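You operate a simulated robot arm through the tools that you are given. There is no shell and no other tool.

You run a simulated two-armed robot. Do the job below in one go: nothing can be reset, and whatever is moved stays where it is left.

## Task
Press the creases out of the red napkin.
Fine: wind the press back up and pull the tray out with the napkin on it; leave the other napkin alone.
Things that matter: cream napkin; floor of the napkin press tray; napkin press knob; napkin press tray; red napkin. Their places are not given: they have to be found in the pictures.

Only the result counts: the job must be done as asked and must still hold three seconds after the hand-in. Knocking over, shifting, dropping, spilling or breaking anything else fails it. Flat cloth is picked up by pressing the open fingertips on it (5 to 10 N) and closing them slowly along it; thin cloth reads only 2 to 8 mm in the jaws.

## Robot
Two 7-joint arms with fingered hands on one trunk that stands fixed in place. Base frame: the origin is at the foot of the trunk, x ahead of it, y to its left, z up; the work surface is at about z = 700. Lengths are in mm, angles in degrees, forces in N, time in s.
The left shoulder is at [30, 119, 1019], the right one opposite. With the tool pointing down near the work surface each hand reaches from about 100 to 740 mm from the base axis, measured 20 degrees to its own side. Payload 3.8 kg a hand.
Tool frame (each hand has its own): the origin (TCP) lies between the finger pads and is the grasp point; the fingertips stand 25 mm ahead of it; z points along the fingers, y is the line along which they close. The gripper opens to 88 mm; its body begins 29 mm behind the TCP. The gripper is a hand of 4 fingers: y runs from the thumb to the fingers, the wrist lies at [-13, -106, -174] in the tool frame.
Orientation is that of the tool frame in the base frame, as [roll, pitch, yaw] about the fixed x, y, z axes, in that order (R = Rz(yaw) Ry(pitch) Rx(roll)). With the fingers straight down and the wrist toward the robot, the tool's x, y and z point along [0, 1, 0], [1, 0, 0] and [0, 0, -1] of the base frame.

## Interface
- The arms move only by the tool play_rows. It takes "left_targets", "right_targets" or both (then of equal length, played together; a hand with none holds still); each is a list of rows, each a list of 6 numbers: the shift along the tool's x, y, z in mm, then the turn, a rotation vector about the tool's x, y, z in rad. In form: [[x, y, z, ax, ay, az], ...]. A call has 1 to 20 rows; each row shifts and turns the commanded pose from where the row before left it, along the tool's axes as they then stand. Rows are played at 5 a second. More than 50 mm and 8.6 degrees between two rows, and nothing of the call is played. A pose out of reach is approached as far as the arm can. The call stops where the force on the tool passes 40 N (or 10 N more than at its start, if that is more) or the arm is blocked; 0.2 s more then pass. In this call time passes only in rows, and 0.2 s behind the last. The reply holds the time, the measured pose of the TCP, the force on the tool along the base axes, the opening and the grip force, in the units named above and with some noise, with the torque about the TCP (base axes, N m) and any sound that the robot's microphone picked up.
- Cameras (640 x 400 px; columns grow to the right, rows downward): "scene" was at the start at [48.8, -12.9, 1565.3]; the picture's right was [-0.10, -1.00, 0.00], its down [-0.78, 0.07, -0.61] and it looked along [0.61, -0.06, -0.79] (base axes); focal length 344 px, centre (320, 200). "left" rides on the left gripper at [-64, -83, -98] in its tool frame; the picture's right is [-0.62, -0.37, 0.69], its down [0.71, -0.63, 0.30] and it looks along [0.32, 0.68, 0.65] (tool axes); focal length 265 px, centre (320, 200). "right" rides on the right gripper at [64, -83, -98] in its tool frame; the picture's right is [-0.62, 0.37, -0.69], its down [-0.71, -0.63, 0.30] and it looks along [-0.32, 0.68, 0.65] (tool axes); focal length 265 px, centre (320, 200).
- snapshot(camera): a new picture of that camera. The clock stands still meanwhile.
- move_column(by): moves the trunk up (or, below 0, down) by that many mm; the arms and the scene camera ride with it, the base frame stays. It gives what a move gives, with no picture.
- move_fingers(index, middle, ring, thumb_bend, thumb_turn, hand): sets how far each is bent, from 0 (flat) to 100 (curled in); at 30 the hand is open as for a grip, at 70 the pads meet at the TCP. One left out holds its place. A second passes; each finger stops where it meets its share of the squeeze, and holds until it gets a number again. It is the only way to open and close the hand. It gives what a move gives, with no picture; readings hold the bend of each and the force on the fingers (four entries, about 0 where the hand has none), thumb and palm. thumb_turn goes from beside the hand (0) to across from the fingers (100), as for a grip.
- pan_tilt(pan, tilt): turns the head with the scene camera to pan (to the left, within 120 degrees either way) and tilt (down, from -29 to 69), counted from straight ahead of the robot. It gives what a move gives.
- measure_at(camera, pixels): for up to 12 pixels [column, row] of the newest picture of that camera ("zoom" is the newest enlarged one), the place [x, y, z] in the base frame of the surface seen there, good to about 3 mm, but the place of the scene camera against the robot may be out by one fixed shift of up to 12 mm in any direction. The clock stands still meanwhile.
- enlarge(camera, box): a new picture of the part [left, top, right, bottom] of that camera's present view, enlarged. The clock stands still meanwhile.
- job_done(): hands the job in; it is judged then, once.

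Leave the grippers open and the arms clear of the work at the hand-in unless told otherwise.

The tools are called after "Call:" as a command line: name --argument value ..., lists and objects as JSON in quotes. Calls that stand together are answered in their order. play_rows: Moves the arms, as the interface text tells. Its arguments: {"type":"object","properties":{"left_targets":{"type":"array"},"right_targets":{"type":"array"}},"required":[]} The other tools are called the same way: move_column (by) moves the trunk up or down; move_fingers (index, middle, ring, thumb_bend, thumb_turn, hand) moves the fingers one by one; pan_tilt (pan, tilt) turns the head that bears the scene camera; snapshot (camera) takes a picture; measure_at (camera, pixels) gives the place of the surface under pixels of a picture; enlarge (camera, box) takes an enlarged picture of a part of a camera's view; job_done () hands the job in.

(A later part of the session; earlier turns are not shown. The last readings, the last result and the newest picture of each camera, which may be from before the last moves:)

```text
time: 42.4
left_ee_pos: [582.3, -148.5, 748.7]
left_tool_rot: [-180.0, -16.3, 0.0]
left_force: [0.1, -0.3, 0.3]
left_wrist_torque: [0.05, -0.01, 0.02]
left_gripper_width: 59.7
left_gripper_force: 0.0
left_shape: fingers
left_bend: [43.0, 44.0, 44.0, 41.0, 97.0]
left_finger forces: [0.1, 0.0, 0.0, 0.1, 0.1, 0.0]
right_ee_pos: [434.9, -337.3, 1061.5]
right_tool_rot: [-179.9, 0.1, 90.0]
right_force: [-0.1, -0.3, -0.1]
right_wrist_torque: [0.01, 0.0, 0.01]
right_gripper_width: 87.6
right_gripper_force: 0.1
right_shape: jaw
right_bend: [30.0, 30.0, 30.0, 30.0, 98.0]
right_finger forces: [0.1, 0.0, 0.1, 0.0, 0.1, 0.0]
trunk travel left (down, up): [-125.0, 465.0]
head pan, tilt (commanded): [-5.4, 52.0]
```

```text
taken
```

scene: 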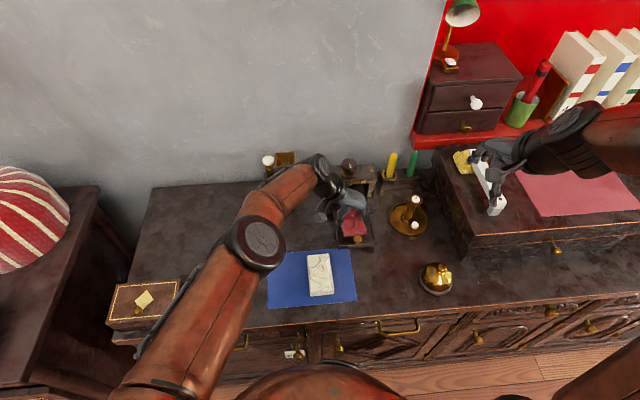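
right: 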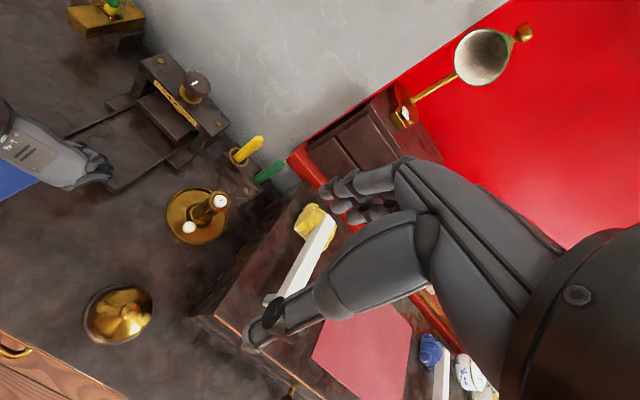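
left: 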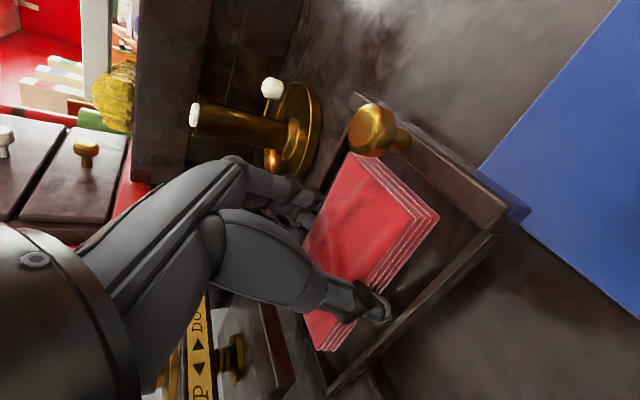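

The grip is off and the napkin has dropped into the tray. I raise the hand straight up slowly and look.

Call:
play_rows --left_targets '[[0.8, 0, -2.9, 0, 0, 0], [0.8, 0, -2.9, 0, 0, 0], [1.4, 0, -4.8, 0, 0, 0], [2.8, 0, -9.6, 0, 0, 0]]'

Call:
snapshot --camera "left"

```text
time: 43.4
left_ee_pos: [580.8, -150.3, 770.1]
left_tool_rot: [-179.9, -16.2, -0.1]
left_force: [-0.2, -0.3, -0.1]
left_wrist_torque: [0.0, 0.0, -0.04]
left_gripper_width: 60.1
left_gripper_force: 0.1
left_shape: fingers
left_bend: [43.0, 44.0, 44.0, 41.0, 97.0]
left_finger forces: [0.0, 0.0, 0.0, 0.0, 0.1, 0.0]
right_ee_pos: [433.9, -338.5, 1062.0]
right_tool_rot: [-180.0, 0.0, 90.0]
right_force: [-0.4, 0.3, 0.9]
right_wrist_torque: [0.02, -0.02, -0.02]
right_gripper_width: 87.8
right_gripper_force: 0.1
right_shape: jaw
right_bend: [30.0, 30.0, 30.0, 30.0, 98.0]
right_finger forces: [0.1, 0.0, 0.1, 0.0, 0.1, 0.0]
trunk travel left (down, up): [-125.0, 465.0]
head pan, tilt (commanded): [-5.4, 52.0]
```

```text
taken
```

left: 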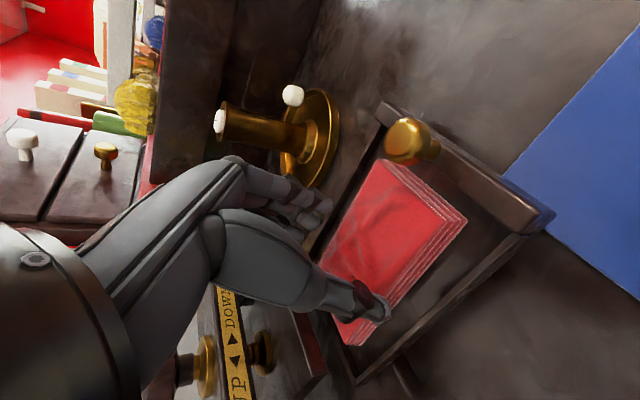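

The napkin lies in the tray. I retreat up and back, and look from above.

Call:
play_rows --left_targets '[[5, 0, -25, 0, 0, 0], [0, 0, -30, 0, 0.07, 0], [-10, 0, -30, 0, 0.13, 0], [-20, 0, -30, 0, 0.13, 0], [-25, 0, -25, 0, 0.13, 0], [0, 0, -20, 0, 0.04, 0]]'

Call:
snapshot --camera "left"

Call:
snapshot --camera "scene"

```text
time: 44.8
left_ee_pos: [469.8, -148.9, 886.6]
left_tool_rot: [179.9, -45.1, 0.0]
left_force: [0.3, 1.0, 1.4]
left_wrist_torque: [0.04, 0.0, 0.03]
left_gripper_width: 59.7
left_gripper_force: 0.0
left_shape: fingers
left_bend: [43.0, 44.0, 44.0, 41.0, 97.0]
left_finger forces: [0.1, 0.0, 0.0, 0.1, 0.0, 0.1]
right_ee_pos: [435.6, -336.8, 1061.6]
right_tool_rot: [180.0, -0.1, 90.0]
right_force: [-0.6, -0.3, -0.2]
right_wrist_torque: [-0.03, -0.01, -0.01]
right_gripper_width: 87.4
right_gripper_force: 0.0
right_shape: jaw
right_bend: [30.0, 30.0, 30.0, 30.0, 98.0]
right_finger forces: [0.0, 0.0, 0.0, 0.0, 0.0, 0.0]
trunk travel left (down, up): [-125.0, 465.0]
head pan, tilt (commanded): [-5.4, 52.0]
```

```text
taken
```

left: 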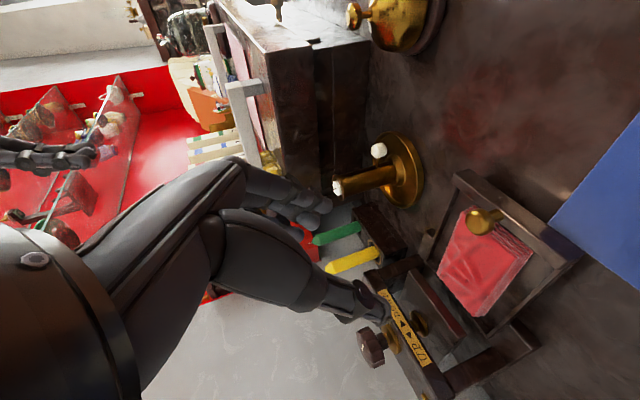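

```text
taken
```

scene: 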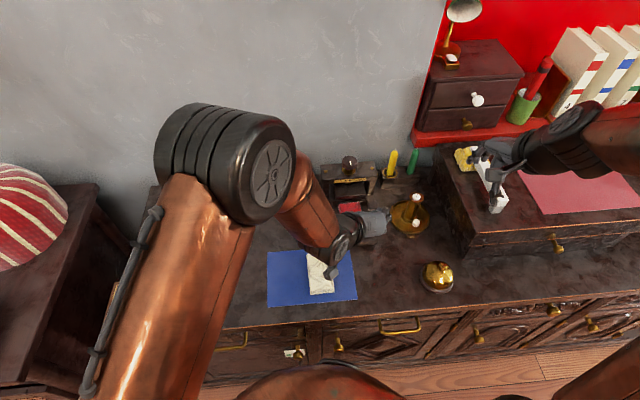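

Call:
enlarge --camera "left" --box '[370, 150, 600, 370]'

```text
1.82 times, centred on (485, 260) of left
```

zoom: 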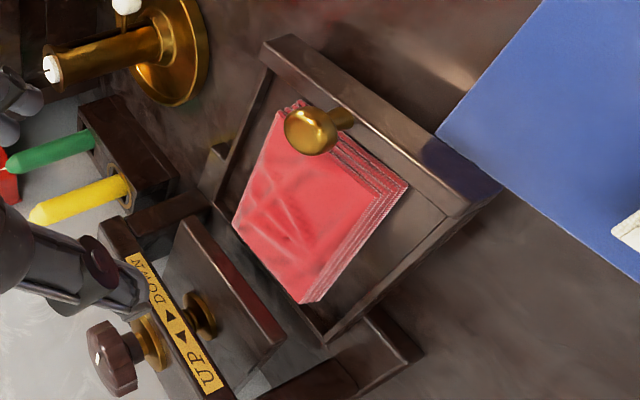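

The napkin lies flat in the tray. I measure its corners and the tray's rims.

Call:
measure_at --camera "zoom" --pixels '[[285, 112], [382, 190], [235, 220], [303, 298], [310, 200], [265, 45], [460, 215], [325, 338], [215, 215], [405, 188], [240, 150], [308, 128]]'

Call:
measure_at --camera "zoom" --pixels '[[360, 150], [275, 150], [335, 245], [275, 345], [190, 225], [375, 255], [300, 250], [345, 170]]'

```text
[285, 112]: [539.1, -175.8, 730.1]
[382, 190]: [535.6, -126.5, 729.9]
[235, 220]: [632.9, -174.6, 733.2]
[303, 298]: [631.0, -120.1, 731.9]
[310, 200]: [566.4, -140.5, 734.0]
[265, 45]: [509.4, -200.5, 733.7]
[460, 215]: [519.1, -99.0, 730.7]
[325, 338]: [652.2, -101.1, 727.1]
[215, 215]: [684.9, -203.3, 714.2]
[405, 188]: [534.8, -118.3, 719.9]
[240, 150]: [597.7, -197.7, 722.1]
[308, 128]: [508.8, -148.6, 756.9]
```

```text
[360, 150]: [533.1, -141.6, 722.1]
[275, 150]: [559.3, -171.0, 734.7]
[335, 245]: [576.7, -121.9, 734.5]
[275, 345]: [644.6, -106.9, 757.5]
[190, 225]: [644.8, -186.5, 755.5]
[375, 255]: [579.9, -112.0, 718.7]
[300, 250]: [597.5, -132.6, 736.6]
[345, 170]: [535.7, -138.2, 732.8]
```

Napkin: x 535–634, y −176…−119, top 734 – centred well. Ball centre ≈ (512.5, −149, 751). I curl the ring finger, set the others to 45 and go to the pre-grasp point 43 mm short of the handle.

Call:
move_fingers --hand "left" --index 45 --middle 45 --ring 95 --thumb_bend 45

Call:
play_rows --left_targets '[[-16.7, 0, 16.7, 0, 0, 0], [-16.7, 0, 16.7, 0, 0, 0], [-16.7, 0, 16.7, 0, 0, 0], [-16.7, 0, 16.7, 0, 0, 0]]'

Call:
snapshot --camera "left"

```text
time: 45.8
left_ee_pos: [469.4, -150.1, 885.2]
left_tool_rot: [-179.9, -45.1, -0.1]
left_force: [0.4, -0.2, 0.0]
left_wrist_torque: [0.0, 0.02, 0.03]
left_gripper_width: 53.3
left_gripper_force: 0.0
left_shape: fingers
left_bend: [45.0, 45.0, 95.0, 45.0, 97.0]
left_finger forces: [0.0, 0.1, 0.0, 0.1, 0.1, 0.1]
right_ee_pos: [435.6, -336.7, 1060.5]
right_tool_rot: [179.9, 0.0, 89.9]
right_force: [-0.2, -0.1, 0.2]
right_wrist_torque: [0.01, 0.01, 0.01]
right_gripper_width: 87.6
right_gripper_force: 0.1
right_shape: jaw
right_bend: [30.0, 30.0, 30.0, 30.0, 98.0]
right_finger forces: [0.0, 0.0, 0.0, 0.0, 0.0, 0.0]
trunk travel left (down, up): [-125.0, 465.0]
head pan, tilt (commanded): [-5.4, 52.0]
```

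```text
time: 46.8
left_ee_pos: [470.1, -152.0, 790.8]
left_tool_rot: [180.0, -45.0, -0.1]
left_force: [0.5, 0.4, 0.0]
left_wrist_torque: [-0.01, 0.0, 0.01]
left_gripper_width: 53.1
left_gripper_force: 0.0
left_shape: fingers
left_bend: [45.0, 45.0, 95.0, 45.0, 97.0]
left_finger forces: [0.1, 0.0, 0.0, 0.0, 0.1, 0.0]
right_ee_pos: [434.6, -336.6, 1063.4]
right_tool_rot: [-180.0, 0.0, 89.9]
right_force: [0.7, 0.1, -0.8]
right_wrist_torque: [0.01, 0.0, 0.03]
right_gripper_width: 87.4
right_gripper_force: 0.1
right_shape: jaw
right_bend: [30.0, 30.0, 30.0, 30.0, 98.0]
right_finger forces: [0.0, 0.1, 0.0, 0.1, 0.0, 0.0]
trunk travel left (down, up): [-125.0, 465.0]
head pan, tilt (commanded): [-5.4, 52.0]
```

```text
taken
```

left: 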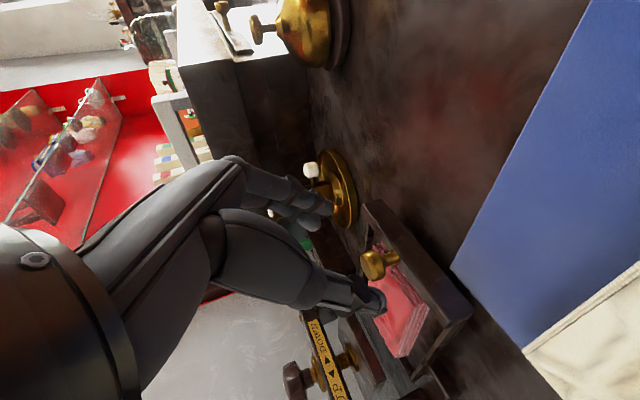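

The ball at (377,264) is lined up as before. I advance 43 mm and close on it.

Call:
play_rows --left_targets '[[0, 0, 14, 0, 0, 0], [0, 0, 14, 0, 0, 0], [0, 0, 10, 0, 0, 0], [0, 0, 5, 0, 0, 0]]'

Call:
move_fingers --hand "left" --index 68 --middle 68 --thumb_bend 68

Call:
snapshot --camera "left"

```text
time: 47.8
left_ee_pos: [501.7, -150.0, 762.5]
left_tool_rot: [179.9, -45.0, 0.1]
left_force: [-0.2, -0.4, -0.1]
left_wrist_torque: [0.01, 0.02, 0.05]
left_gripper_width: 53.2
left_gripper_force: 0.0
left_shape: fingers
left_bend: [45.0, 45.0, 95.0, 45.0, 97.0]
left_finger forces: [0.1, 0.0, 0.0, 0.1, 0.1, 0.1]
right_ee_pos: [433.2, -337.7, 1061.3]
right_tool_rot: [180.0, 0.1, 90.0]
right_force: [0.2, 0.6, 0.0]
right_wrist_torque: [-0.03, 0.0, -0.01]
right_gripper_width: 87.7
right_gripper_force: 0.1
right_shape: jaw
right_bend: [30.0, 30.0, 30.0, 30.0, 98.0]
right_finger forces: [0.0, 0.1, 0.0, 0.1, 0.0, 0.1]
trunk travel left (down, up): [-125.0, 465.0]
head pan, tilt (commanded): [-5.4, 52.0]
```

```text
time: 48.8
left_ee_pos: [500.7, -149.9, 760.9]
left_tool_rot: [179.9, -45.1, 0.0]
left_force: [-0.5, -1.4, -1.8]
left_wrist_torque: [-0.02, 0.03, 0.01]
left_gripper_width: 12.9
left_gripper_force: 4.2
left_shape: fingers
left_bend: [64.0, 65.0, 95.0, 63.0, 100.0]
left_finger forces: [2.6, 2.5, 0.0, 0.0, 3.7, 0.0]
right_ee_pos: [435.5, -336.0, 1060.9]
right_tool_rot: [-180.0, 0.1, 90.0]
right_force: [-0.4, 0.3, -0.8]
right_wrist_torque: [-0.04, -0.03, -0.01]
right_gripper_width: 87.7
right_gripper_force: 0.1
right_shape: jaw
right_bend: [30.0, 30.0, 30.0, 30.0, 98.0]
right_finger forces: [0.1, 0.0, 0.0, 0.1, 0.0, 0.1]
trunk travel left (down, up): [-125.0, 465.0]
head pan, tilt (commanded): [-5.4, 52.0]
```

```text
taken
```

left: 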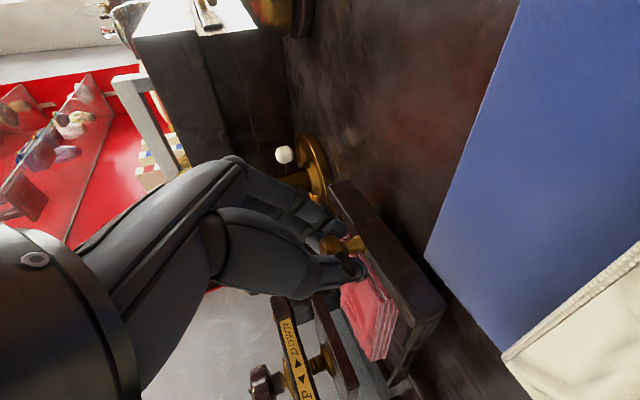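

Gripped. I push the tray in, first 60 mm in 5 mm rows.

Call:
play_rows --left_targets '[[3.54, 0, 3.54, 0, 0, 0], [3.54, 0, 3.54, 0, 0, 0], [3.54, 0, 3.54, 0, 0, 0], [3.54, 0, 3.54, 0, 0, 0], [3.54, 0, 3.54, 0, 0, 0], [3.54, 0, 3.54, 0, 0, 0], [3.54, 0, 3.54, 0, 0, 0], [3.54, 0, 3.54, 0, 0, 0], [3.54, 0, 3.54, 0, 0, 0], [3.54, 0, 3.54, 0, 0, 0], [3.54, 0, 3.54, 0, 0, 0], [3.54, 0, 3.54, 0, 0, 0]]'

Call:
snapshot --camera "left"

Call:
enlarge --camera "scene" --box '[300, 150, 420, 240]'

```text
time: 51.4
left_ee_pos: [560.6, -149.7, 762.5]
left_tool_rot: [179.9, -45.0, 0.0]
left_force: [0.0, -3.1, -2.7]
left_wrist_torque: [-0.02, 0.04, -0.02]
left_gripper_width: 12.6
left_gripper_force: 5.3
left_shape: fingers
left_bend: [64.0, 65.0, 95.0, 64.0, 100.0]
left_finger forces: [3.6, 2.8, 0.0, 0.0, 3.3, 0.0]
right_ee_pos: [433.8, -337.1, 1061.7]
right_tool_rot: [-180.0, -0.1, 90.0]
right_force: [-0.3, -0.9, -0.5]
right_wrist_torque: [0.02, 0.02, 0.01]
right_gripper_width: 87.6
right_gripper_force: 0.1
right_shape: jaw
right_bend: [30.0, 30.0, 30.0, 30.0, 98.0]
right_finger forces: [0.0, 0.0, 0.0, 0.0, 0.0, 0.0]
trunk travel left (down, up): [-125.0, 465.0]
head pan, tilt (commanded): [-5.4, 52.0]
```

```text
taken
```

left: 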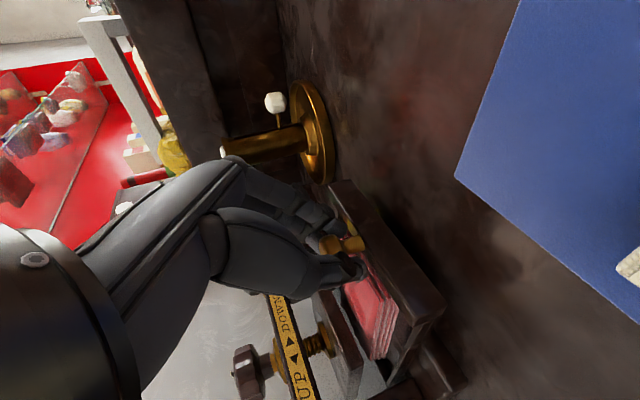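

```text
4.44 times, centred on (360, 195) of scene
```

zoom: 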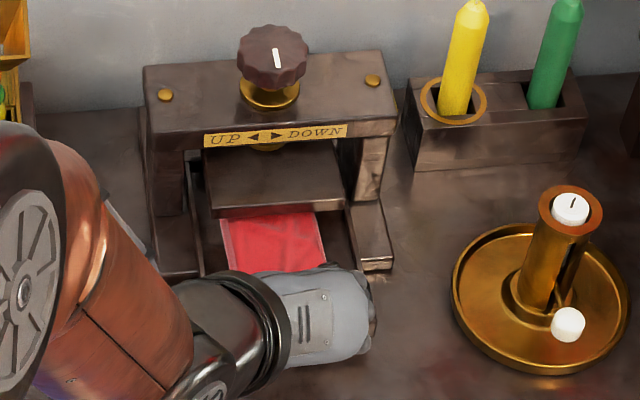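

The napkin slides cleanly under the platen. I push the remaining ~51 mm, with small steps at the end.

Call:
play_rows --left_targets '[[3.54, 0, 3.54, 0, 0, 0], [3.54, 0, 3.54, 0, 0, 0], [3.54, 0, 3.54, 0, 0, 0], [3.54, 0, 3.54, 0, 0, 0], [3.54, 0, 3.54, 0, 0, 0], [3.54, 0, 3.54, 0, 0, 0], [3.54, 0, 3.54, 0, 0, 0], [3.54, 0, 3.54, 0, 0, 0], [3.54, 0, 3.54, 0, 0, 0], [1.4, 0, 1.4, 0, 0, 0], [1.4, 0, 1.4, 0, 0, 0], [0.7, 0, 0.7, 0, 0, 0]]'

Call:
snapshot --camera "left"

Call:
enlarge --camera "scene" --box '[300, 150, 420, 240]'

```text
time: 54.0
left_ee_pos: [611.3, -149.0, 760.9]
left_tool_rot: [179.9, -45.0, 0.1]
left_force: [0.3, -2.1, -2.6]
left_wrist_torque: [0.0, 0.1, -0.01]
left_gripper_width: 12.7
left_gripper_force: 4.2
left_shape: fingers
left_bend: [64.0, 65.0, 95.0, 64.0, 99.0]
left_finger forces: [3.6, 2.5, 0.0, 0.1, 3.5, 0.1]
right_ee_pos: [435.3, -338.4, 1061.2]
right_tool_rot: [179.9, 0.0, 90.0]
right_force: [-0.1, -0.1, 0.2]
right_wrist_torque: [0.02, 0.01, -0.01]
right_gripper_width: 87.5
right_gripper_force: 0.1
right_shape: jaw
right_bend: [30.0, 30.0, 30.0, 30.0, 98.0]
right_finger forces: [0.1, 0.0, 0.0, 0.0, 0.0, 0.0]
trunk travel left (down, up): [-125.0, 465.0]
head pan, tilt (commanded): [-5.4, 52.0]
```

```text
taken
```

left: 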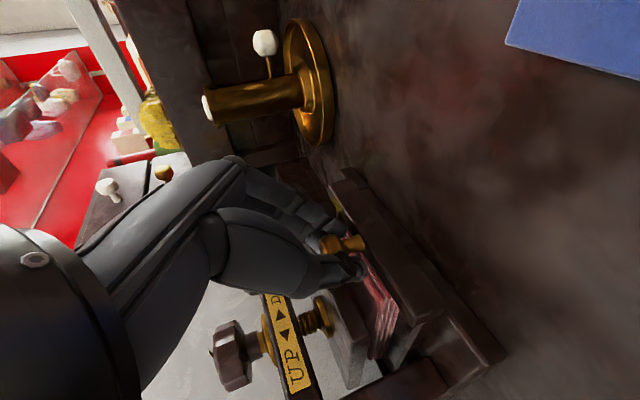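

```text
4.44 times, centred on (360, 195) of scene
```

zoom: 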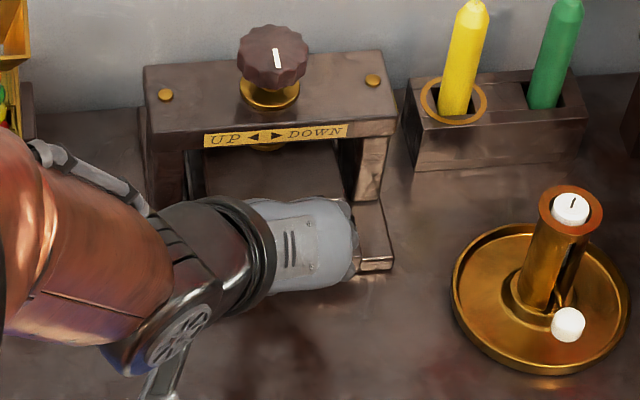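

The handle is back at its original place (x≈611). I push 2 mm more to see whether the tray is at its stop.

Call:
play_rows --left_targets '[[0.7, 0, 0.7, 0, 0, 0], [0.7, 0, 0.7, 0, 0, 0], [0, 0, 0, 0, 0, 0]]'

```text
time: 54.8
left_ee_pos: [612.2, -149.7, 762.2]
left_tool_rot: [179.9, -45.0, 0.1]
left_force: [0.2, -2.7, -2.9]
left_wrist_torque: [-0.02, 0.05, -0.02]
left_gripper_width: 12.9
left_gripper_force: 5.1
left_shape: fingers
left_bend: [64.0, 65.0, 95.0, 64.0, 99.0]
left_finger forces: [3.3, 2.8, 0.0, 0.0, 3.6, 0.0]
right_ee_pos: [435.2, -337.2, 1059.9]
right_tool_rot: [-179.9, -0.1, 90.1]
right_force: [0.5, 0.2, 0.0]
right_wrist_torque: [-0.01, -0.03, -0.01]
right_gripper_width: 87.2
right_gripper_force: 0.1
right_shape: jaw
right_bend: [30.0, 30.0, 30.0, 30.0, 98.0]
right_finger forces: [0.0, 0.1, 0.1, 0.0, 0.0, 0.2]
trunk travel left (down, up): [-125.0, 465.0]
head pan, tilt (commanded): [-5.4, 52.0]
```

No resistance yet; I push 3 mm more in 1 mm rows.

Call:
play_rows --left_targets '[[0.7, 0, 0.7, 0, 0, 0], [0.7, 0, 0.7, 0, 0, 0], [0.7, 0, 0.7, 0, 0, 0], [0, 0, 0, 0, 0, 0]]'

Call:
snapshot --camera "left"

```text
time: 55.8
left_ee_pos: [614.6, -149.8, 760.4]
left_tool_rot: [179.9, -45.0, 0.0]
left_force: [-5.4, -0.2, -1.8]
left_wrist_torque: [0.03, 0.09, 0.01]
left_gripper_width: 12.4
left_gripper_force: 4.7
left_shape: fingers
left_bend: [64.0, 65.0, 95.0, 64.0, 99.0]
left_finger forces: [3.7, 1.7, 0.0, 0.1, 4.5, 0.0]
right_ee_pos: [433.7, -337.3, 1061.2]
right_tool_rot: [180.0, 0.0, 90.1]
right_force: [0.1, -0.1, -0.3]
right_wrist_torque: [0.02, -0.03, 0.0]
right_gripper_width: 87.5
right_gripper_force: 0.0
right_shape: jaw
right_bend: [30.0, 30.0, 30.0, 30.0, 98.0]
right_finger forces: [0.1, 0.0, 0.1, 0.0, 0.0, 0.0]
trunk travel left (down, up): [-125.0, 465.0]
head pan, tilt (commanded): [-5.4, 52.0]
```

```text
taken
```

left: 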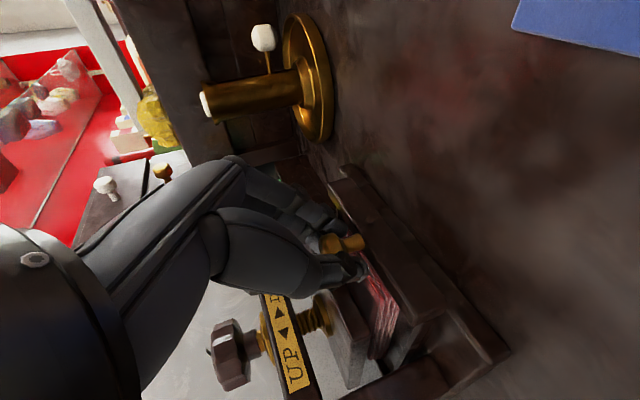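

The stop is reached (−5.4 N). I open the fingers and withdraw the left hand back and up.

Call:
move_fingers --hand "left" --index 45 --middle 45 --thumb_bend 45

Call:
play_rows --left_targets '[[0, 0, -15, 0, 0, 0], [0, 0, -20, 0, 0, 0], [0, 0, -30, 0, 0, 0], [0, 0, -40, 0, 0, 0], [20, -20, -30, 0, 0, 0]]'

Call:
snapshot --camera "left"

```text
time: 56.8
left_ee_pos: [614.9, -151.0, 761.5]
left_tool_rot: [180.0, -45.0, 0.1]
left_force: [-1.4, 0.4, 0.2]
left_wrist_torque: [0.01, 0.04, -0.01]
left_gripper_width: 52.1
left_gripper_force: 0.5
left_shape: fingers
left_bend: [45.0, 46.0, 95.0, 45.0, 98.0]
left_finger forces: [0.0, 1.1, 0.0, 0.1, 0.0, 0.0]
right_ee_pos: [435.0, -336.9, 1062.0]
right_tool_rot: [-180.0, 0.0, 89.9]
right_force: [0.1, 0.1, 0.0]
right_wrist_torque: [-0.01, -0.04, 0.0]
right_gripper_width: 87.4
right_gripper_force: 0.1
right_shape: jaw
right_bend: [30.0, 30.0, 30.0, 30.0, 98.0]
right_finger forces: [0.0, 0.0, 0.2, 0.0, 0.0, 0.1]
trunk travel left (down, up): [-125.0, 465.0]
head pan, tilt (commanded): [-5.4, 52.0]
```

```text
time: 58.0
left_ee_pos: [534.1, -128.8, 872.8]
left_tool_rot: [-179.9, -45.0, -0.2]
left_force: [-0.2, -0.4, -0.5]
left_wrist_torque: [0.01, 0.02, -0.02]
left_gripper_width: 52.2
left_gripper_force: 0.0
left_shape: fingers
left_bend: [45.0, 45.0, 95.0, 45.0, 97.0]
left_finger forces: [0.1, 0.0, 0.0, 0.0, 0.1, 0.0]
right_ee_pos: [434.8, -336.4, 1061.8]
right_tool_rot: [-180.0, 0.0, 90.0]
right_force: [-0.2, -0.4, -0.1]
right_wrist_torque: [-0.01, 0.01, -0.02]
right_gripper_width: 87.4
right_gripper_force: 0.0
right_shape: jaw
right_bend: [30.0, 30.0, 30.0, 30.0, 98.0]
right_finger forces: [0.0, 0.0, 0.1, 0.1, 0.0, 0.0]
trunk travel left (down, up): [-125.0, 465.0]
head pan, tilt (commanded): [-5.4, 52.0]
```

```text
taken
```

left: 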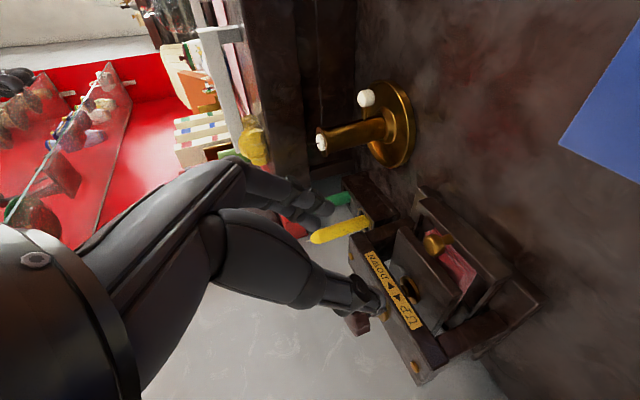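

The tray is in. I enlarge to check the napkin below the platen.

Call:
enlarge --camera "left" --box '[340, 170, 560, 390]'

```text
1.82 times, centred on (450, 280) of left
```

zoom: 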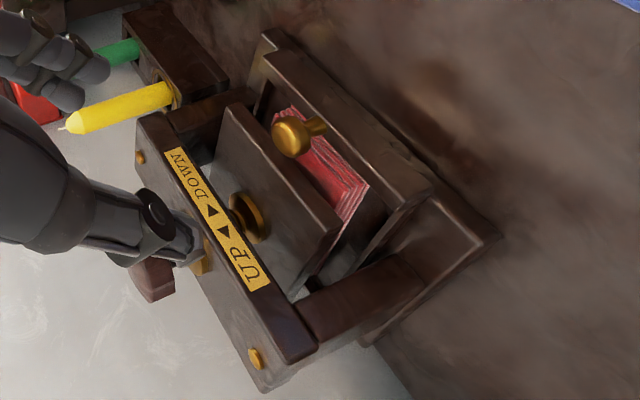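

Call:
measure_at --camera "zoom" --pixels '[[355, 188], [340, 195], [320, 170], [335, 230], [225, 110], [295, 300], [160, 285], [135, 280], [290, 140], [200, 255], [310, 350], [365, 195]]'

```text
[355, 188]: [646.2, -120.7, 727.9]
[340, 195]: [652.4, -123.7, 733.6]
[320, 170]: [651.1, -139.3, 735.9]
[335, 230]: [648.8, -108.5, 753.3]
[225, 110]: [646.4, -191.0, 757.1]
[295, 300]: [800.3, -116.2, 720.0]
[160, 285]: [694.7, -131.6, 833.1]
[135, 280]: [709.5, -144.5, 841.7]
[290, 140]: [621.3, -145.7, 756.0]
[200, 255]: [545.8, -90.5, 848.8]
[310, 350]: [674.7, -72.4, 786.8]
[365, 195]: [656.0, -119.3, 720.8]
```

The napkin's front edge (x≈648) is right under the platen front (≈647), so it is well covered. Now I park the left hand to the left so the right arm can work the knob.

Call:
play_rows --left_targets '[[10, -38, -10, 0, 0, 0], [10, -38, -10, 0, 0, 0], [10, -38, -10, 0, 0, 0], [10, -38, -10, 0, 0, 0], [0, -40, -10, 0, 0, 0], [0, -40, -10, 0, 0, 0], [0, -40, 0, 0, 0, 0], [0, -30, 0, 0, 0, 0]]'

Call:
snapshot --camera "scene"

```text
time: 59.8
left_ee_pos: [519.1, 172.9, 941.1]
left_tool_rot: [-179.8, -45.1, -0.1]
left_force: [-0.7, 0.0, -0.2]
left_wrist_torque: [0.0, 0.03, 0.04]
left_gripper_width: 52.1
left_gripper_force: 0.0
left_shape: fingers
left_bend: [45.0, 45.0, 95.0, 45.0, 97.0]
left_finger forces: [0.0, 0.0, 0.1, 0.1, 0.0, 0.0]
right_ee_pos: [434.5, -336.4, 1061.5]
right_tool_rot: [-180.0, 0.0, 90.0]
right_force: [-0.1, -0.1, 1.1]
right_wrist_torque: [0.01, 0.02, 0.02]
right_gripper_width: 87.6
right_gripper_force: 0.2
right_shape: jaw
right_bend: [30.0, 30.0, 30.0, 30.0, 98.0]
right_finger forces: [0.1, 0.0, 0.0, 0.0, 0.0, 0.1]
trunk travel left (down, up): [-125.0, 465.0]
head pan, tilt (commanded): [-5.4, 52.0]
```

```text
taken
```

scene: 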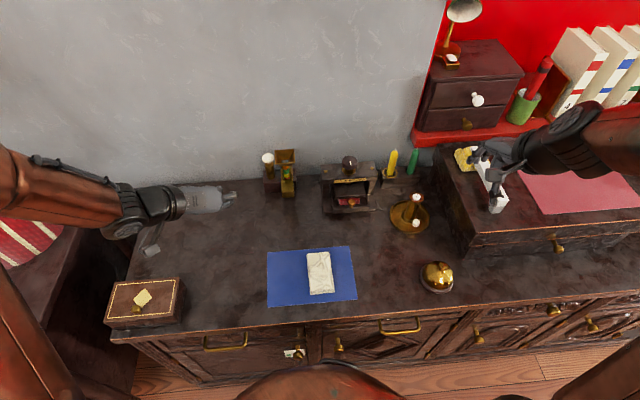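

The press is now in clear view. I enlarge it to record the knob mark and platen height as baseline.

Call:
enlarge --camera "scene" --box '[310, 145, 400, 225]'

```text
5.00 times, centred on (355, 185) of scene
```

zoom: 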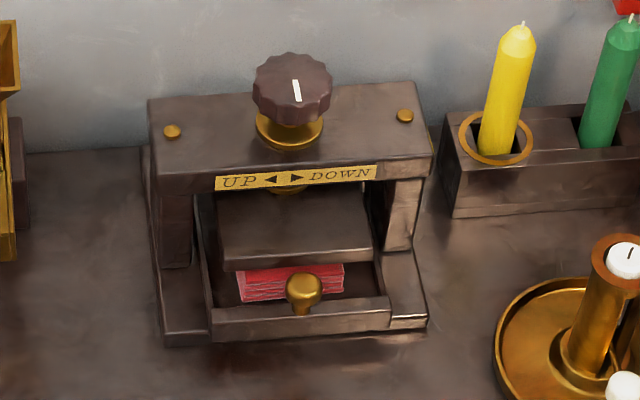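

Call:
measure_at --camera "zoom" --pixels '[[295, 88], [258, 85], [332, 85], [293, 66], [295, 108], [300, 230], [300, 258], [518, 35], [625, 30], [172, 131], [405, 115], [520, 150]]'

```text
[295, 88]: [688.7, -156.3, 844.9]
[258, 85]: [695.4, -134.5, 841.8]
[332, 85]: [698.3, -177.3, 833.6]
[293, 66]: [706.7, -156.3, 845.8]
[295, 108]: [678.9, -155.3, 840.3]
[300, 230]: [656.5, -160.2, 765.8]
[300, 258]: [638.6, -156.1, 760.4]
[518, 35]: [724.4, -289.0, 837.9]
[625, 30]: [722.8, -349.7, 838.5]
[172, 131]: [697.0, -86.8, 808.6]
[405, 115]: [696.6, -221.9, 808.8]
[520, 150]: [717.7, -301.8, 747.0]
```

Knob centre ≈ (697–702, −150), top z≈842, radius ≈21. I now bring the right hand over to about (660, −150, 960) and tilt it 15° forward.

Call:
play_rows --right_targets '[[23.3, 28.2, 12.7, 0, 0, 0], [23.3, 28.2, 12.7, 0, 0, 0], [23.3, 28.2, 12.7, 0, 0, 0], [23.3, 28.2, 12.7, 0, 0, 0], [23.3, 28.2, 12.7, 0, 0, 0], [23.3, 28.2, 12.7, 0, 0, 0], [23.3, 28.2, 12.7, 0, 0, 0], [23.3, 28.2, 12.7, 0, 0, 0], [0, 0, 0, -0.131, 0, 0], [0, 0, 0, -0.131, 0, 0]]'

Call:
snapshot --camera "right"

Call:
snapshot --camera "scene"

```text
time: 62.0
left_ee_pos: [517.9, 170.6, 940.8]
left_tool_rot: [-180.0, -44.9, 0.0]
left_force: [0.4, 0.4, -0.2]
left_wrist_torque: [0.01, -0.01, 0.0]
left_gripper_width: 52.3
left_gripper_force: 0.2
left_shape: fingers
left_bend: [45.0, 45.0, 95.0, 45.0, 97.0]
left_finger forces: [0.0, 0.0, 0.0, 0.0, 0.0, 0.0]
right_ee_pos: [660.5, -149.4, 959.8]
right_tool_rot: [164.9, 0.0, 90.0]
right_force: [0.2, -0.5, 0.3]
right_wrist_torque: [0.02, 0.02, 0.0]
right_gripper_width: 87.6
right_gripper_force: 0.0
right_shape: jaw
right_bend: [30.0, 30.0, 30.0, 30.0, 98.0]
right_finger forces: [0.1, 0.0, 0.0, 0.1, 0.0, 0.0]
trunk travel left (down, up): [-125.0, 465.0]
head pan, tilt (commanded): [-5.4, 52.0]
```

```text
taken
```

right: 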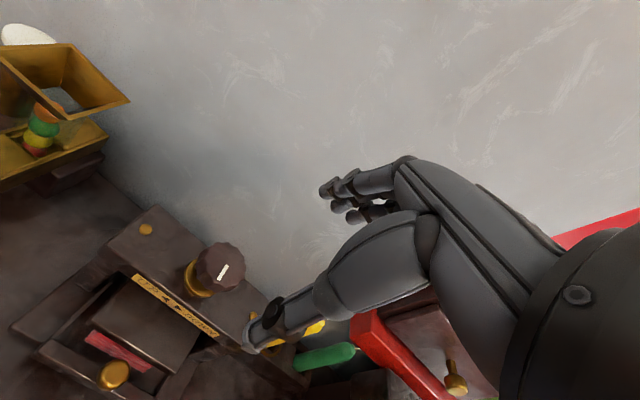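

```text
taken
```

scene: 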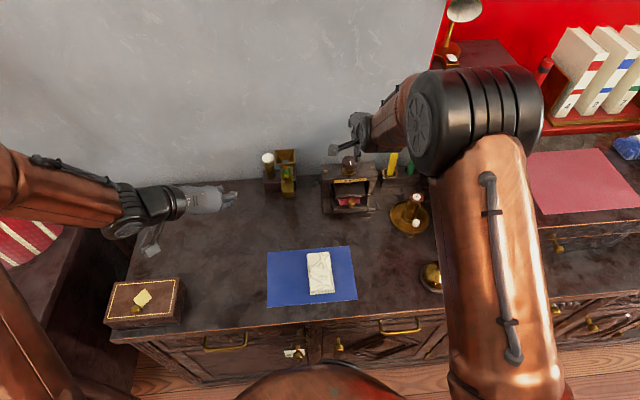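

The right camera sees the knob at (222,265) and the screw. I enlarge and measure it.

Call:
enlarge --camera "right" --box '[120, 190, 300, 350]'

```text
2.50 times, centred on (210, 270) of right
```

zoom: 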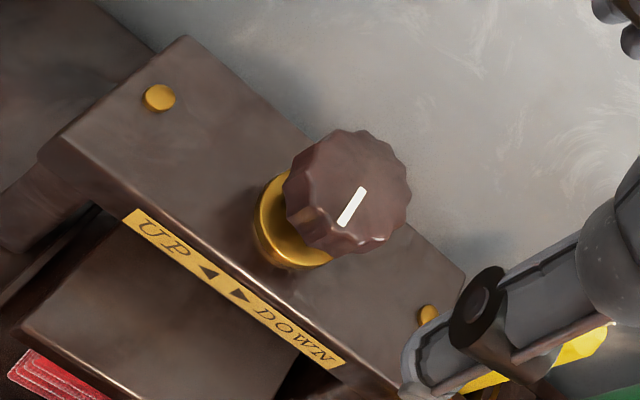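

Call:
measure_at --camera "zoom" --pixels '[[350, 205], [310, 190], [345, 138], [400, 185], [375, 240], [330, 235], [295, 200], [360, 245], [160, 97], [427, 316], [275, 235], [310, 265]]'

```text
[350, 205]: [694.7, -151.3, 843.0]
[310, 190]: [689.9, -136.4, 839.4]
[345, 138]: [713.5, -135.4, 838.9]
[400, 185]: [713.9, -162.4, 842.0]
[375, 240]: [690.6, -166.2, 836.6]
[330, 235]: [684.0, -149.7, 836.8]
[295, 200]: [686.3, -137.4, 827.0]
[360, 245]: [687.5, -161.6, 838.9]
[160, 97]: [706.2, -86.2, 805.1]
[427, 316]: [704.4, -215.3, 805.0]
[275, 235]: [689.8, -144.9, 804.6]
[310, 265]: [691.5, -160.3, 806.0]
```

Knob centre ≈ (701, −150.5), top z 842; its white mark points to the front. I curl the right ring finger, pre-set the others to 40, and go above the knob.

Call:
move_fingers --hand "right" --index 38 --middle 38 --ring 95 --thumb_bend 38

Call:
play_rows --right_targets '[[0.5, 8.6, 38.5, 0, 0, 0], [0.5, 8.6, 38.5, 0, 0, 0]]'

Call:
snapshot --camera "right"

Call:
enlarge --camera "scene" --box '[300, 130, 420, 220]'

```text
time: 63.0
left_ee_pos: [518.5, 170.7, 940.7]
left_tool_rot: [180.0, -45.1, 0.0]
left_force: [-0.3, 0.4, 0.2]
left_wrist_torque: [0.0, 0.01, -0.01]
left_gripper_width: 52.1
left_gripper_force: 0.0
left_shape: fingers
left_bend: [45.0, 45.0, 95.0, 45.0, 97.0]
left_finger forces: [0.0, 0.0, 0.0, 0.0, 0.0, 0.0]
right_ee_pos: [660.5, -148.6, 959.3]
right_tool_rot: [165.0, 0.0, 90.0]
right_force: [0.0, 0.8, 0.1]
right_wrist_torque: [0.0, 0.0, -0.01]
right_gripper_width: 68.5
right_gripper_force: 0.1
right_shape: fingers
right_bend: [38.0, 38.0, 95.0, 38.0, 98.0]
right_finger forces: [0.0, 0.0, 0.0, 0.0, 0.0, 0.1]
trunk travel left (down, up): [-125.0, 465.0]
head pan, tilt (commanded): [-5.4, 52.0]
```

```text
time: 63.6
left_ee_pos: [518.5, 171.6, 940.0]
left_tool_rot: [-179.9, -45.0, 0.0]
left_force: [1.1, -0.5, -0.1]
left_wrist_torque: [-0.01, 0.0, -0.02]
left_gripper_width: 52.4
left_gripper_force: 0.0
left_shape: fingers
left_bend: [45.0, 45.0, 95.0, 45.0, 97.0]
left_finger forces: [0.0, 0.0, 0.0, 0.0, 0.0, 0.0]
right_ee_pos: [697.7, -151.2, 890.5]
right_tool_rot: [165.0, 0.0, 89.9]
right_force: [0.7, -0.6, -0.4]
right_wrist_torque: [0.02, 0.01, 0.0]
right_gripper_width: 68.3
right_gripper_force: 0.0
right_shape: fingers
right_bend: [38.0, 38.0, 95.0, 38.0, 98.0]
right_finger forces: [0.1, 0.0, 0.0, 0.0, 0.1, 0.0]
trunk travel left (down, up): [-125.0, 465.0]
head pan, tilt (commanded): [-5.4, 52.0]
```

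```text
taken
```

right: 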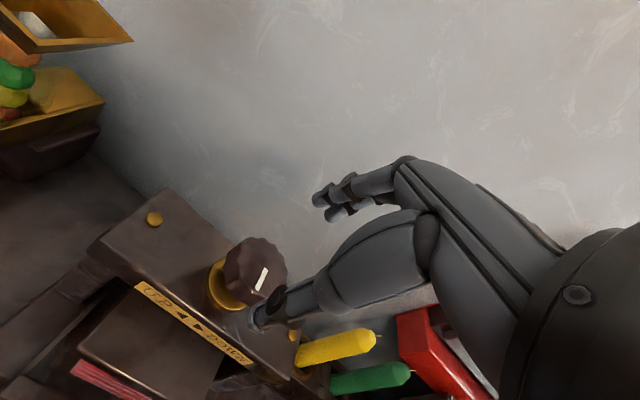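

```text
4.44 times, centred on (360, 175) of scene
```

zoom: 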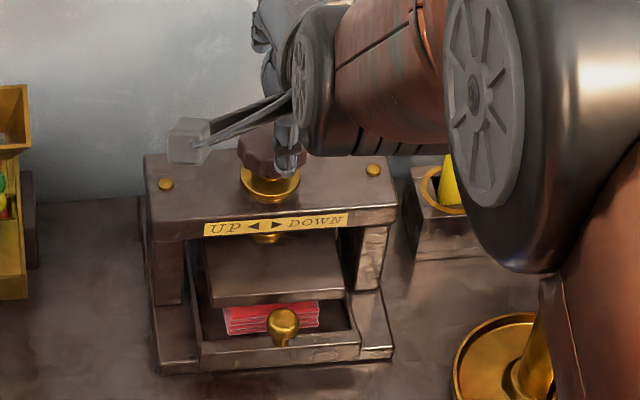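

The knob projects where I expected. I measure thumb tip (258,320) and fingertips (320,200), (335,213) to check they will straddle the knob.

Call:
measure_at --camera "right" --pixels '[[256, 318], [262, 322], [320, 200], [335, 213], [253, 262], [250, 250], [285, 300], [312, 262]]'

```text
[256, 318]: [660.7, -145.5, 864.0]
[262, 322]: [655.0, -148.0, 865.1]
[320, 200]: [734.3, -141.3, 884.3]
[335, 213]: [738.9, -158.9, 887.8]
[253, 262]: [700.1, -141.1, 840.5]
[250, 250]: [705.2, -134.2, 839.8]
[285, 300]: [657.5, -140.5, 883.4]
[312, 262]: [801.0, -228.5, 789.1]
```

I descend 45 mm straight down around the knob in small rows.

Call:
play_rows --right_targets '[[0, -2.9, 10.9, 0, 0, 0], [0, -2.9, 10.9, 0, 0, 0], [0, -2.9, 10.9, 0, 0, 0], [0, -1.5, 5.5, 0, 0, 0], [0, -1.5, 5.4, 0, 0, 0]]'

Call:
snapshot --camera "right"

```text
time: 64.8
left_ee_pos: [518.7, 171.4, 940.0]
left_tool_rot: [-180.0, -45.0, 0.0]
left_force: [-1.1, 0.9, 1.0]
left_wrist_torque: [-0.02, -0.03, -0.04]
left_gripper_width: 52.2
left_gripper_force: 0.0
left_shape: fingers
left_bend: [45.0, 45.0, 95.0, 45.0, 97.0]
left_finger forces: [0.0, 0.0, 0.0, 0.0, 0.1, 0.1]
right_ee_pos: [697.8, -149.2, 845.0]
right_tool_rot: [165.0, 0.0, 90.0]
right_force: [0.6, -0.5, 0.8]
right_wrist_torque: [-0.02, -0.02, -0.04]
right_gripper_width: 68.5
right_gripper_force: 0.1
right_shape: fingers
right_bend: [38.0, 38.0, 95.0, 38.0, 98.0]
right_finger forces: [0.1, 0.1, 0.0, 0.0, 0.0, 0.0]
trunk travel left (down, up): [-125.0, 465.0]
head pan, tilt (commanded): [-5.4, 52.0]
```

```text
taken
```

right: 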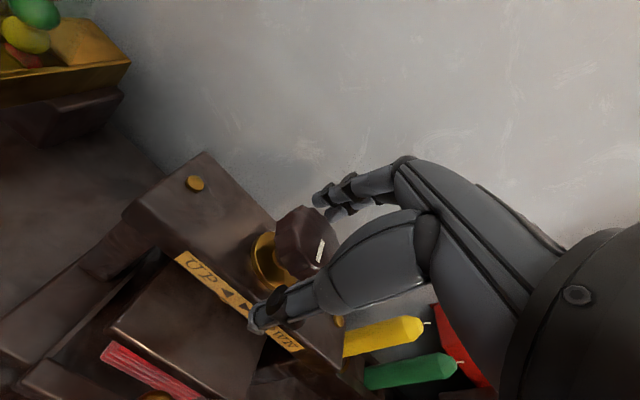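

The knob at (308,240) sits between thumb and fingers, no contact yet. I close on it.

Call:
move_fingers --hand "right" --index 58 --middle 58 --thumb_bend 58

Call:
snapshot --camera "right"

```text
time: 65.8
left_ee_pos: [519.1, 171.8, 941.4]
left_tool_rot: [179.9, -45.0, 0.0]
left_force: [0.1, 0.3, 1.0]
left_wrist_torque: [0.0, -0.01, 0.04]
left_gripper_width: 52.1
left_gripper_force: 0.0
left_shape: fingers
left_bend: [45.0, 45.0, 95.0, 45.0, 97.0]
left_finger forces: [0.1, 0.0, 0.0, 0.0, 0.0, 0.0]
right_ee_pos: [699.1, -149.9, 844.8]
right_tool_rot: [164.9, 0.0, 90.0]
right_force: [7.3, -0.8, 2.9]
right_wrist_torque: [-0.04, -0.1, 0.01]
right_gripper_width: 36.4
right_gripper_force: 4.7
right_shape: fingers
right_bend: [50.0, 54.0, 95.0, 55.0, 97.0]
right_finger forces: [6.3, 3.0, 0.0, 0.0, 1.3, 0.0]
trunk travel left (down, up): [-125.0, 465.0]
head pan, tilt (commanded): [-5.4, 52.0]
```

```text
taken
```

right: 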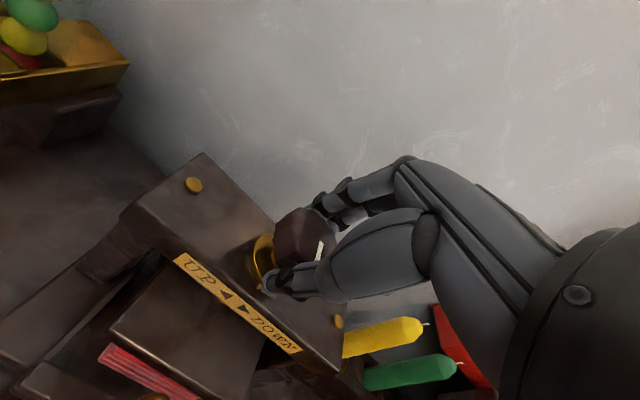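

Fingers contact first and the thumb barely presses (net +7 N in x), so the hand should sit about 3 mm further forward. I shift +3 mm in x and re-squeeze.

Call:
play_rows --right_targets '[[0, 1.5, 0.4, 0, 0, 0], [0, 1.5, 0.4, 0, 0, 0], [0, 0, 0, 0, 0, 0]]'

Call:
move_fingers --hand "right" --index 60 --middle 60 --thumb_bend 62

```text
time: 66.6
left_ee_pos: [517.8, 171.7, 940.1]
left_tool_rot: [-180.0, -45.0, -0.1]
left_force: [-0.1, -0.8, 0.0]
left_wrist_torque: [-0.02, 0.01, 0.0]
left_gripper_width: 51.9
left_gripper_force: 0.0
left_shape: fingers
left_bend: [45.0, 45.0, 95.0, 45.0, 97.0]
left_finger forces: [0.0, 0.1, 0.0, 0.1, 0.0, 0.0]
right_ee_pos: [700.6, -150.2, 845.2]
right_tool_rot: [165.0, 0.0, 90.0]
right_force: [1.5, -0.9, 2.4]
right_wrist_torque: [0.01, -0.03, 0.02]
right_gripper_width: 35.9
right_gripper_force: 4.1
right_shape: fingers
right_bend: [52.0, 55.0, 95.0, 54.0, 97.0]
right_finger forces: [3.7, 1.7, 0.0, 0.0, 3.0, 0.0]
trunk travel left (down, up): [-125.0, 465.0]
head pan, tilt (commanded): [-5.4, 52.0]
```

```text
time: 67.6
left_ee_pos: [519.1, 171.8, 940.1]
left_tool_rot: [-180.0, -45.0, 0.0]
left_force: [0.1, 0.8, 0.9]
left_wrist_torque: [-0.01, -0.02, 0.02]
left_gripper_width: 52.0
left_gripper_force: 0.1
left_shape: fingers
left_bend: [45.0, 45.0, 95.0, 45.0, 97.0]
left_finger forces: [0.0, 0.1, 0.1, 0.0, 0.1, 0.1]
right_ee_pos: [699.6, -149.5, 844.8]
right_tool_rot: [165.0, 0.0, 90.0]
right_force: [2.9, -2.0, 1.9]
right_wrist_torque: [0.01, -0.01, -0.05]
right_gripper_width: 34.8
right_gripper_force: 7.1
right_shape: fingers
right_bend: [53.0, 56.0, 95.0, 55.0, 97.0]
right_finger forces: [5.3, 3.2, 0.1, 0.0, 6.0, 0.0]
trunk travel left (down, up): [-125.0, 465.0]
head pan, tilt (commanded): [-5.4, 52.0]
```

Grip is balanced at 7 N. I test the direction with a clockwise (seen from above) turn of 24°, and watch the platen.

Call:
play_rows --right_targets '[[0, 0, 0, 0, -0.0362, 0.1352], [0, 0, 0, 0, -0.0362, 0.1352], [0, 0, 0, 0, -0.0362, 0.1352]]'

Call:
snapshot --camera "right"

Call:
enlarge --camera "scene" --box '[310, 130, 400, 220]'

```text
time: 68.4
left_ee_pos: [517.8, 172.7, 941.2]
left_tool_rot: [-179.9, -45.1, 0.0]
left_force: [0.1, -0.4, -0.5]
left_wrist_torque: [-0.02, 0.0, -0.03]
left_gripper_width: 52.3
left_gripper_force: 0.1
left_shape: fingers
left_bend: [45.0, 45.0, 95.0, 45.0, 97.0]
left_finger forces: [0.0, 0.1, 0.0, 0.0, 0.0, 0.0]
right_ee_pos: [699.7, -147.9, 845.1]
right_tool_rot: [165.0, 0.0, 65.8]
right_force: [2.4, 0.3, 3.5]
right_wrist_torque: [-0.04, -0.07, 0.0]
right_gripper_width: 34.4
right_gripper_force: 8.1
right_shape: fingers
right_bend: [52.0, 56.0, 95.0, 56.0, 97.0]
right_finger forces: [6.7, 2.9, 0.1, 0.0, 5.8, 0.0]
trunk travel left (down, up): [-125.0, 465.0]
head pan, tilt (commanded): [-5.4, 52.0]
```

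```text
taken
```

right: 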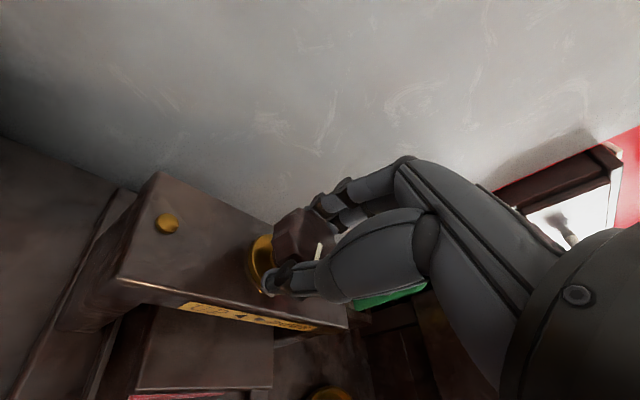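

```text
4.44 times, centred on (355, 175) of scene
```

zoom: 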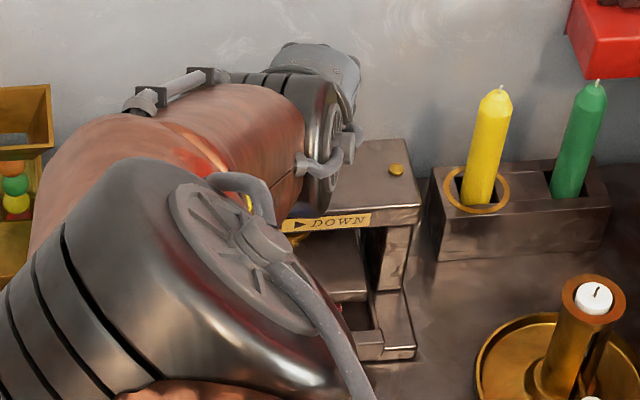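

The knob turned along with the hand (mark still at (318,250) in the hand view). The arm hides the press from the scene camera, so I measure the platen height with the right camera at (200,350), (230,370), (270,380).

Call:
measure_at --camera "right" --pixels '[[200, 345], [230, 370], [170, 370], [260, 375], [200, 380], [165, 222], [300, 230], [295, 215], [255, 255], [160, 396]]'

```text
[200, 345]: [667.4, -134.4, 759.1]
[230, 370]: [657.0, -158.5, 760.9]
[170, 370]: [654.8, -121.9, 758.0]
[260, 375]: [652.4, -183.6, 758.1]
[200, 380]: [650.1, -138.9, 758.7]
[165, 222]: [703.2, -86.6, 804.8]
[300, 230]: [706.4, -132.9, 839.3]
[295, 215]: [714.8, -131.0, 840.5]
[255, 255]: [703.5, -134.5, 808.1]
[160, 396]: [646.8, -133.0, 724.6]
```

Platen top reads ≈759 (before ≈760.5): perhaps a small descent. I turn 24° further clockwise and measure again.

Call:
play_rows --right_targets '[[0, 0, 0, 0, -0.0362, 0.1352], [0, 0, 0, 0, -0.0362, 0.1352], [0, 0, 0, 0, -0.0362, 0.1352]]'

Call:
snapshot --camera "right"

Call:
snapshot --camera "left"

```text
time: 69.2
left_ee_pos: [518.9, 172.7, 940.6]
left_tool_rot: [179.9, -45.0, 0.1]
left_force: [0.2, 0.0, -0.2]
left_wrist_torque: [0.02, 0.04, -0.01]
left_gripper_width: 52.3
left_gripper_force: 0.0
left_shape: fingers
left_bend: [45.0, 45.0, 95.0, 45.0, 97.0]
left_finger forces: [0.0, 0.1, 0.0, 0.0, 0.0, 0.0]
right_ee_pos: [700.9, -148.9, 843.6]
right_tool_rot: [164.8, 0.1, 41.8]
right_force: [5.3, 3.6, 2.2]
right_wrist_torque: [0.03, -0.05, 0.07]
right_gripper_width: 34.8
right_gripper_force: 7.5
right_shape: fingers
right_bend: [52.0, 57.0, 95.0, 56.0, 96.0]
right_finger forces: [6.1, 2.2, 0.0, 0.0, 6.8, 0.1]
trunk travel left (down, up): [-125.0, 465.0]
head pan, tilt (commanded): [-5.4, 52.0]
```

```text
taken
```

right: 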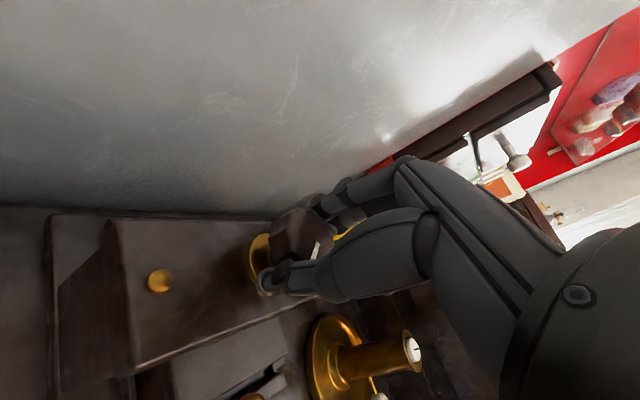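

```text
taken
```

left: 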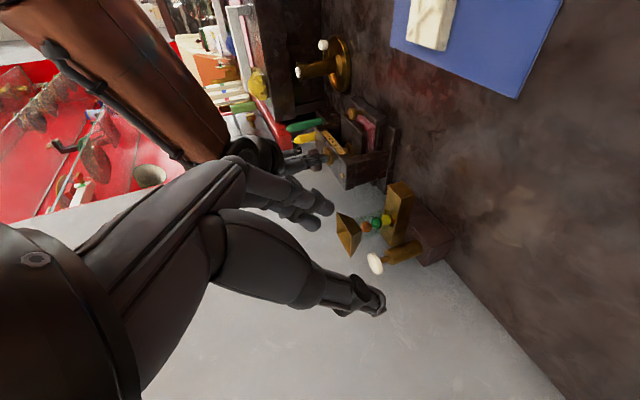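

The left camera also sees the press (around (360,145)). I enlarge there to watch the platen.

Call:
enlarge --camera "left" --box '[300, 90, 410, 200]'

Call:
measure_at --camera "right" --pixels '[[200, 365], [240, 350], [180, 385], [260, 345], [158, 282], [300, 235], [250, 375]]'

```text
3.64 times, centred on (355, 145) of left
```

zoom: 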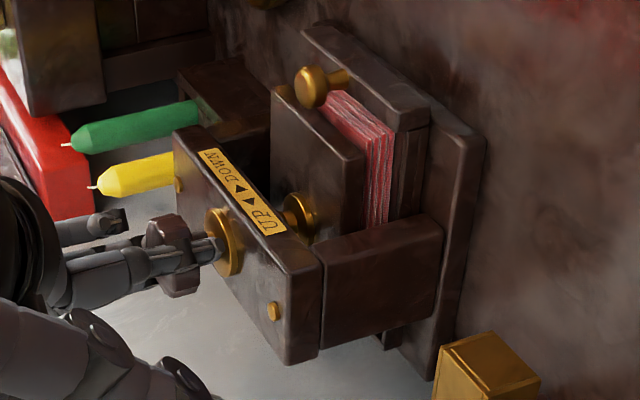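

```text
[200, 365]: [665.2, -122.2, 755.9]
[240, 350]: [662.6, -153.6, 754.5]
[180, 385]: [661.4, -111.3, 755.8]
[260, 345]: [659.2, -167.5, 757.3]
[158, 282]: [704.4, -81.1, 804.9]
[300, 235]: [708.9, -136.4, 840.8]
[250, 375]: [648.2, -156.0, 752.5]
```

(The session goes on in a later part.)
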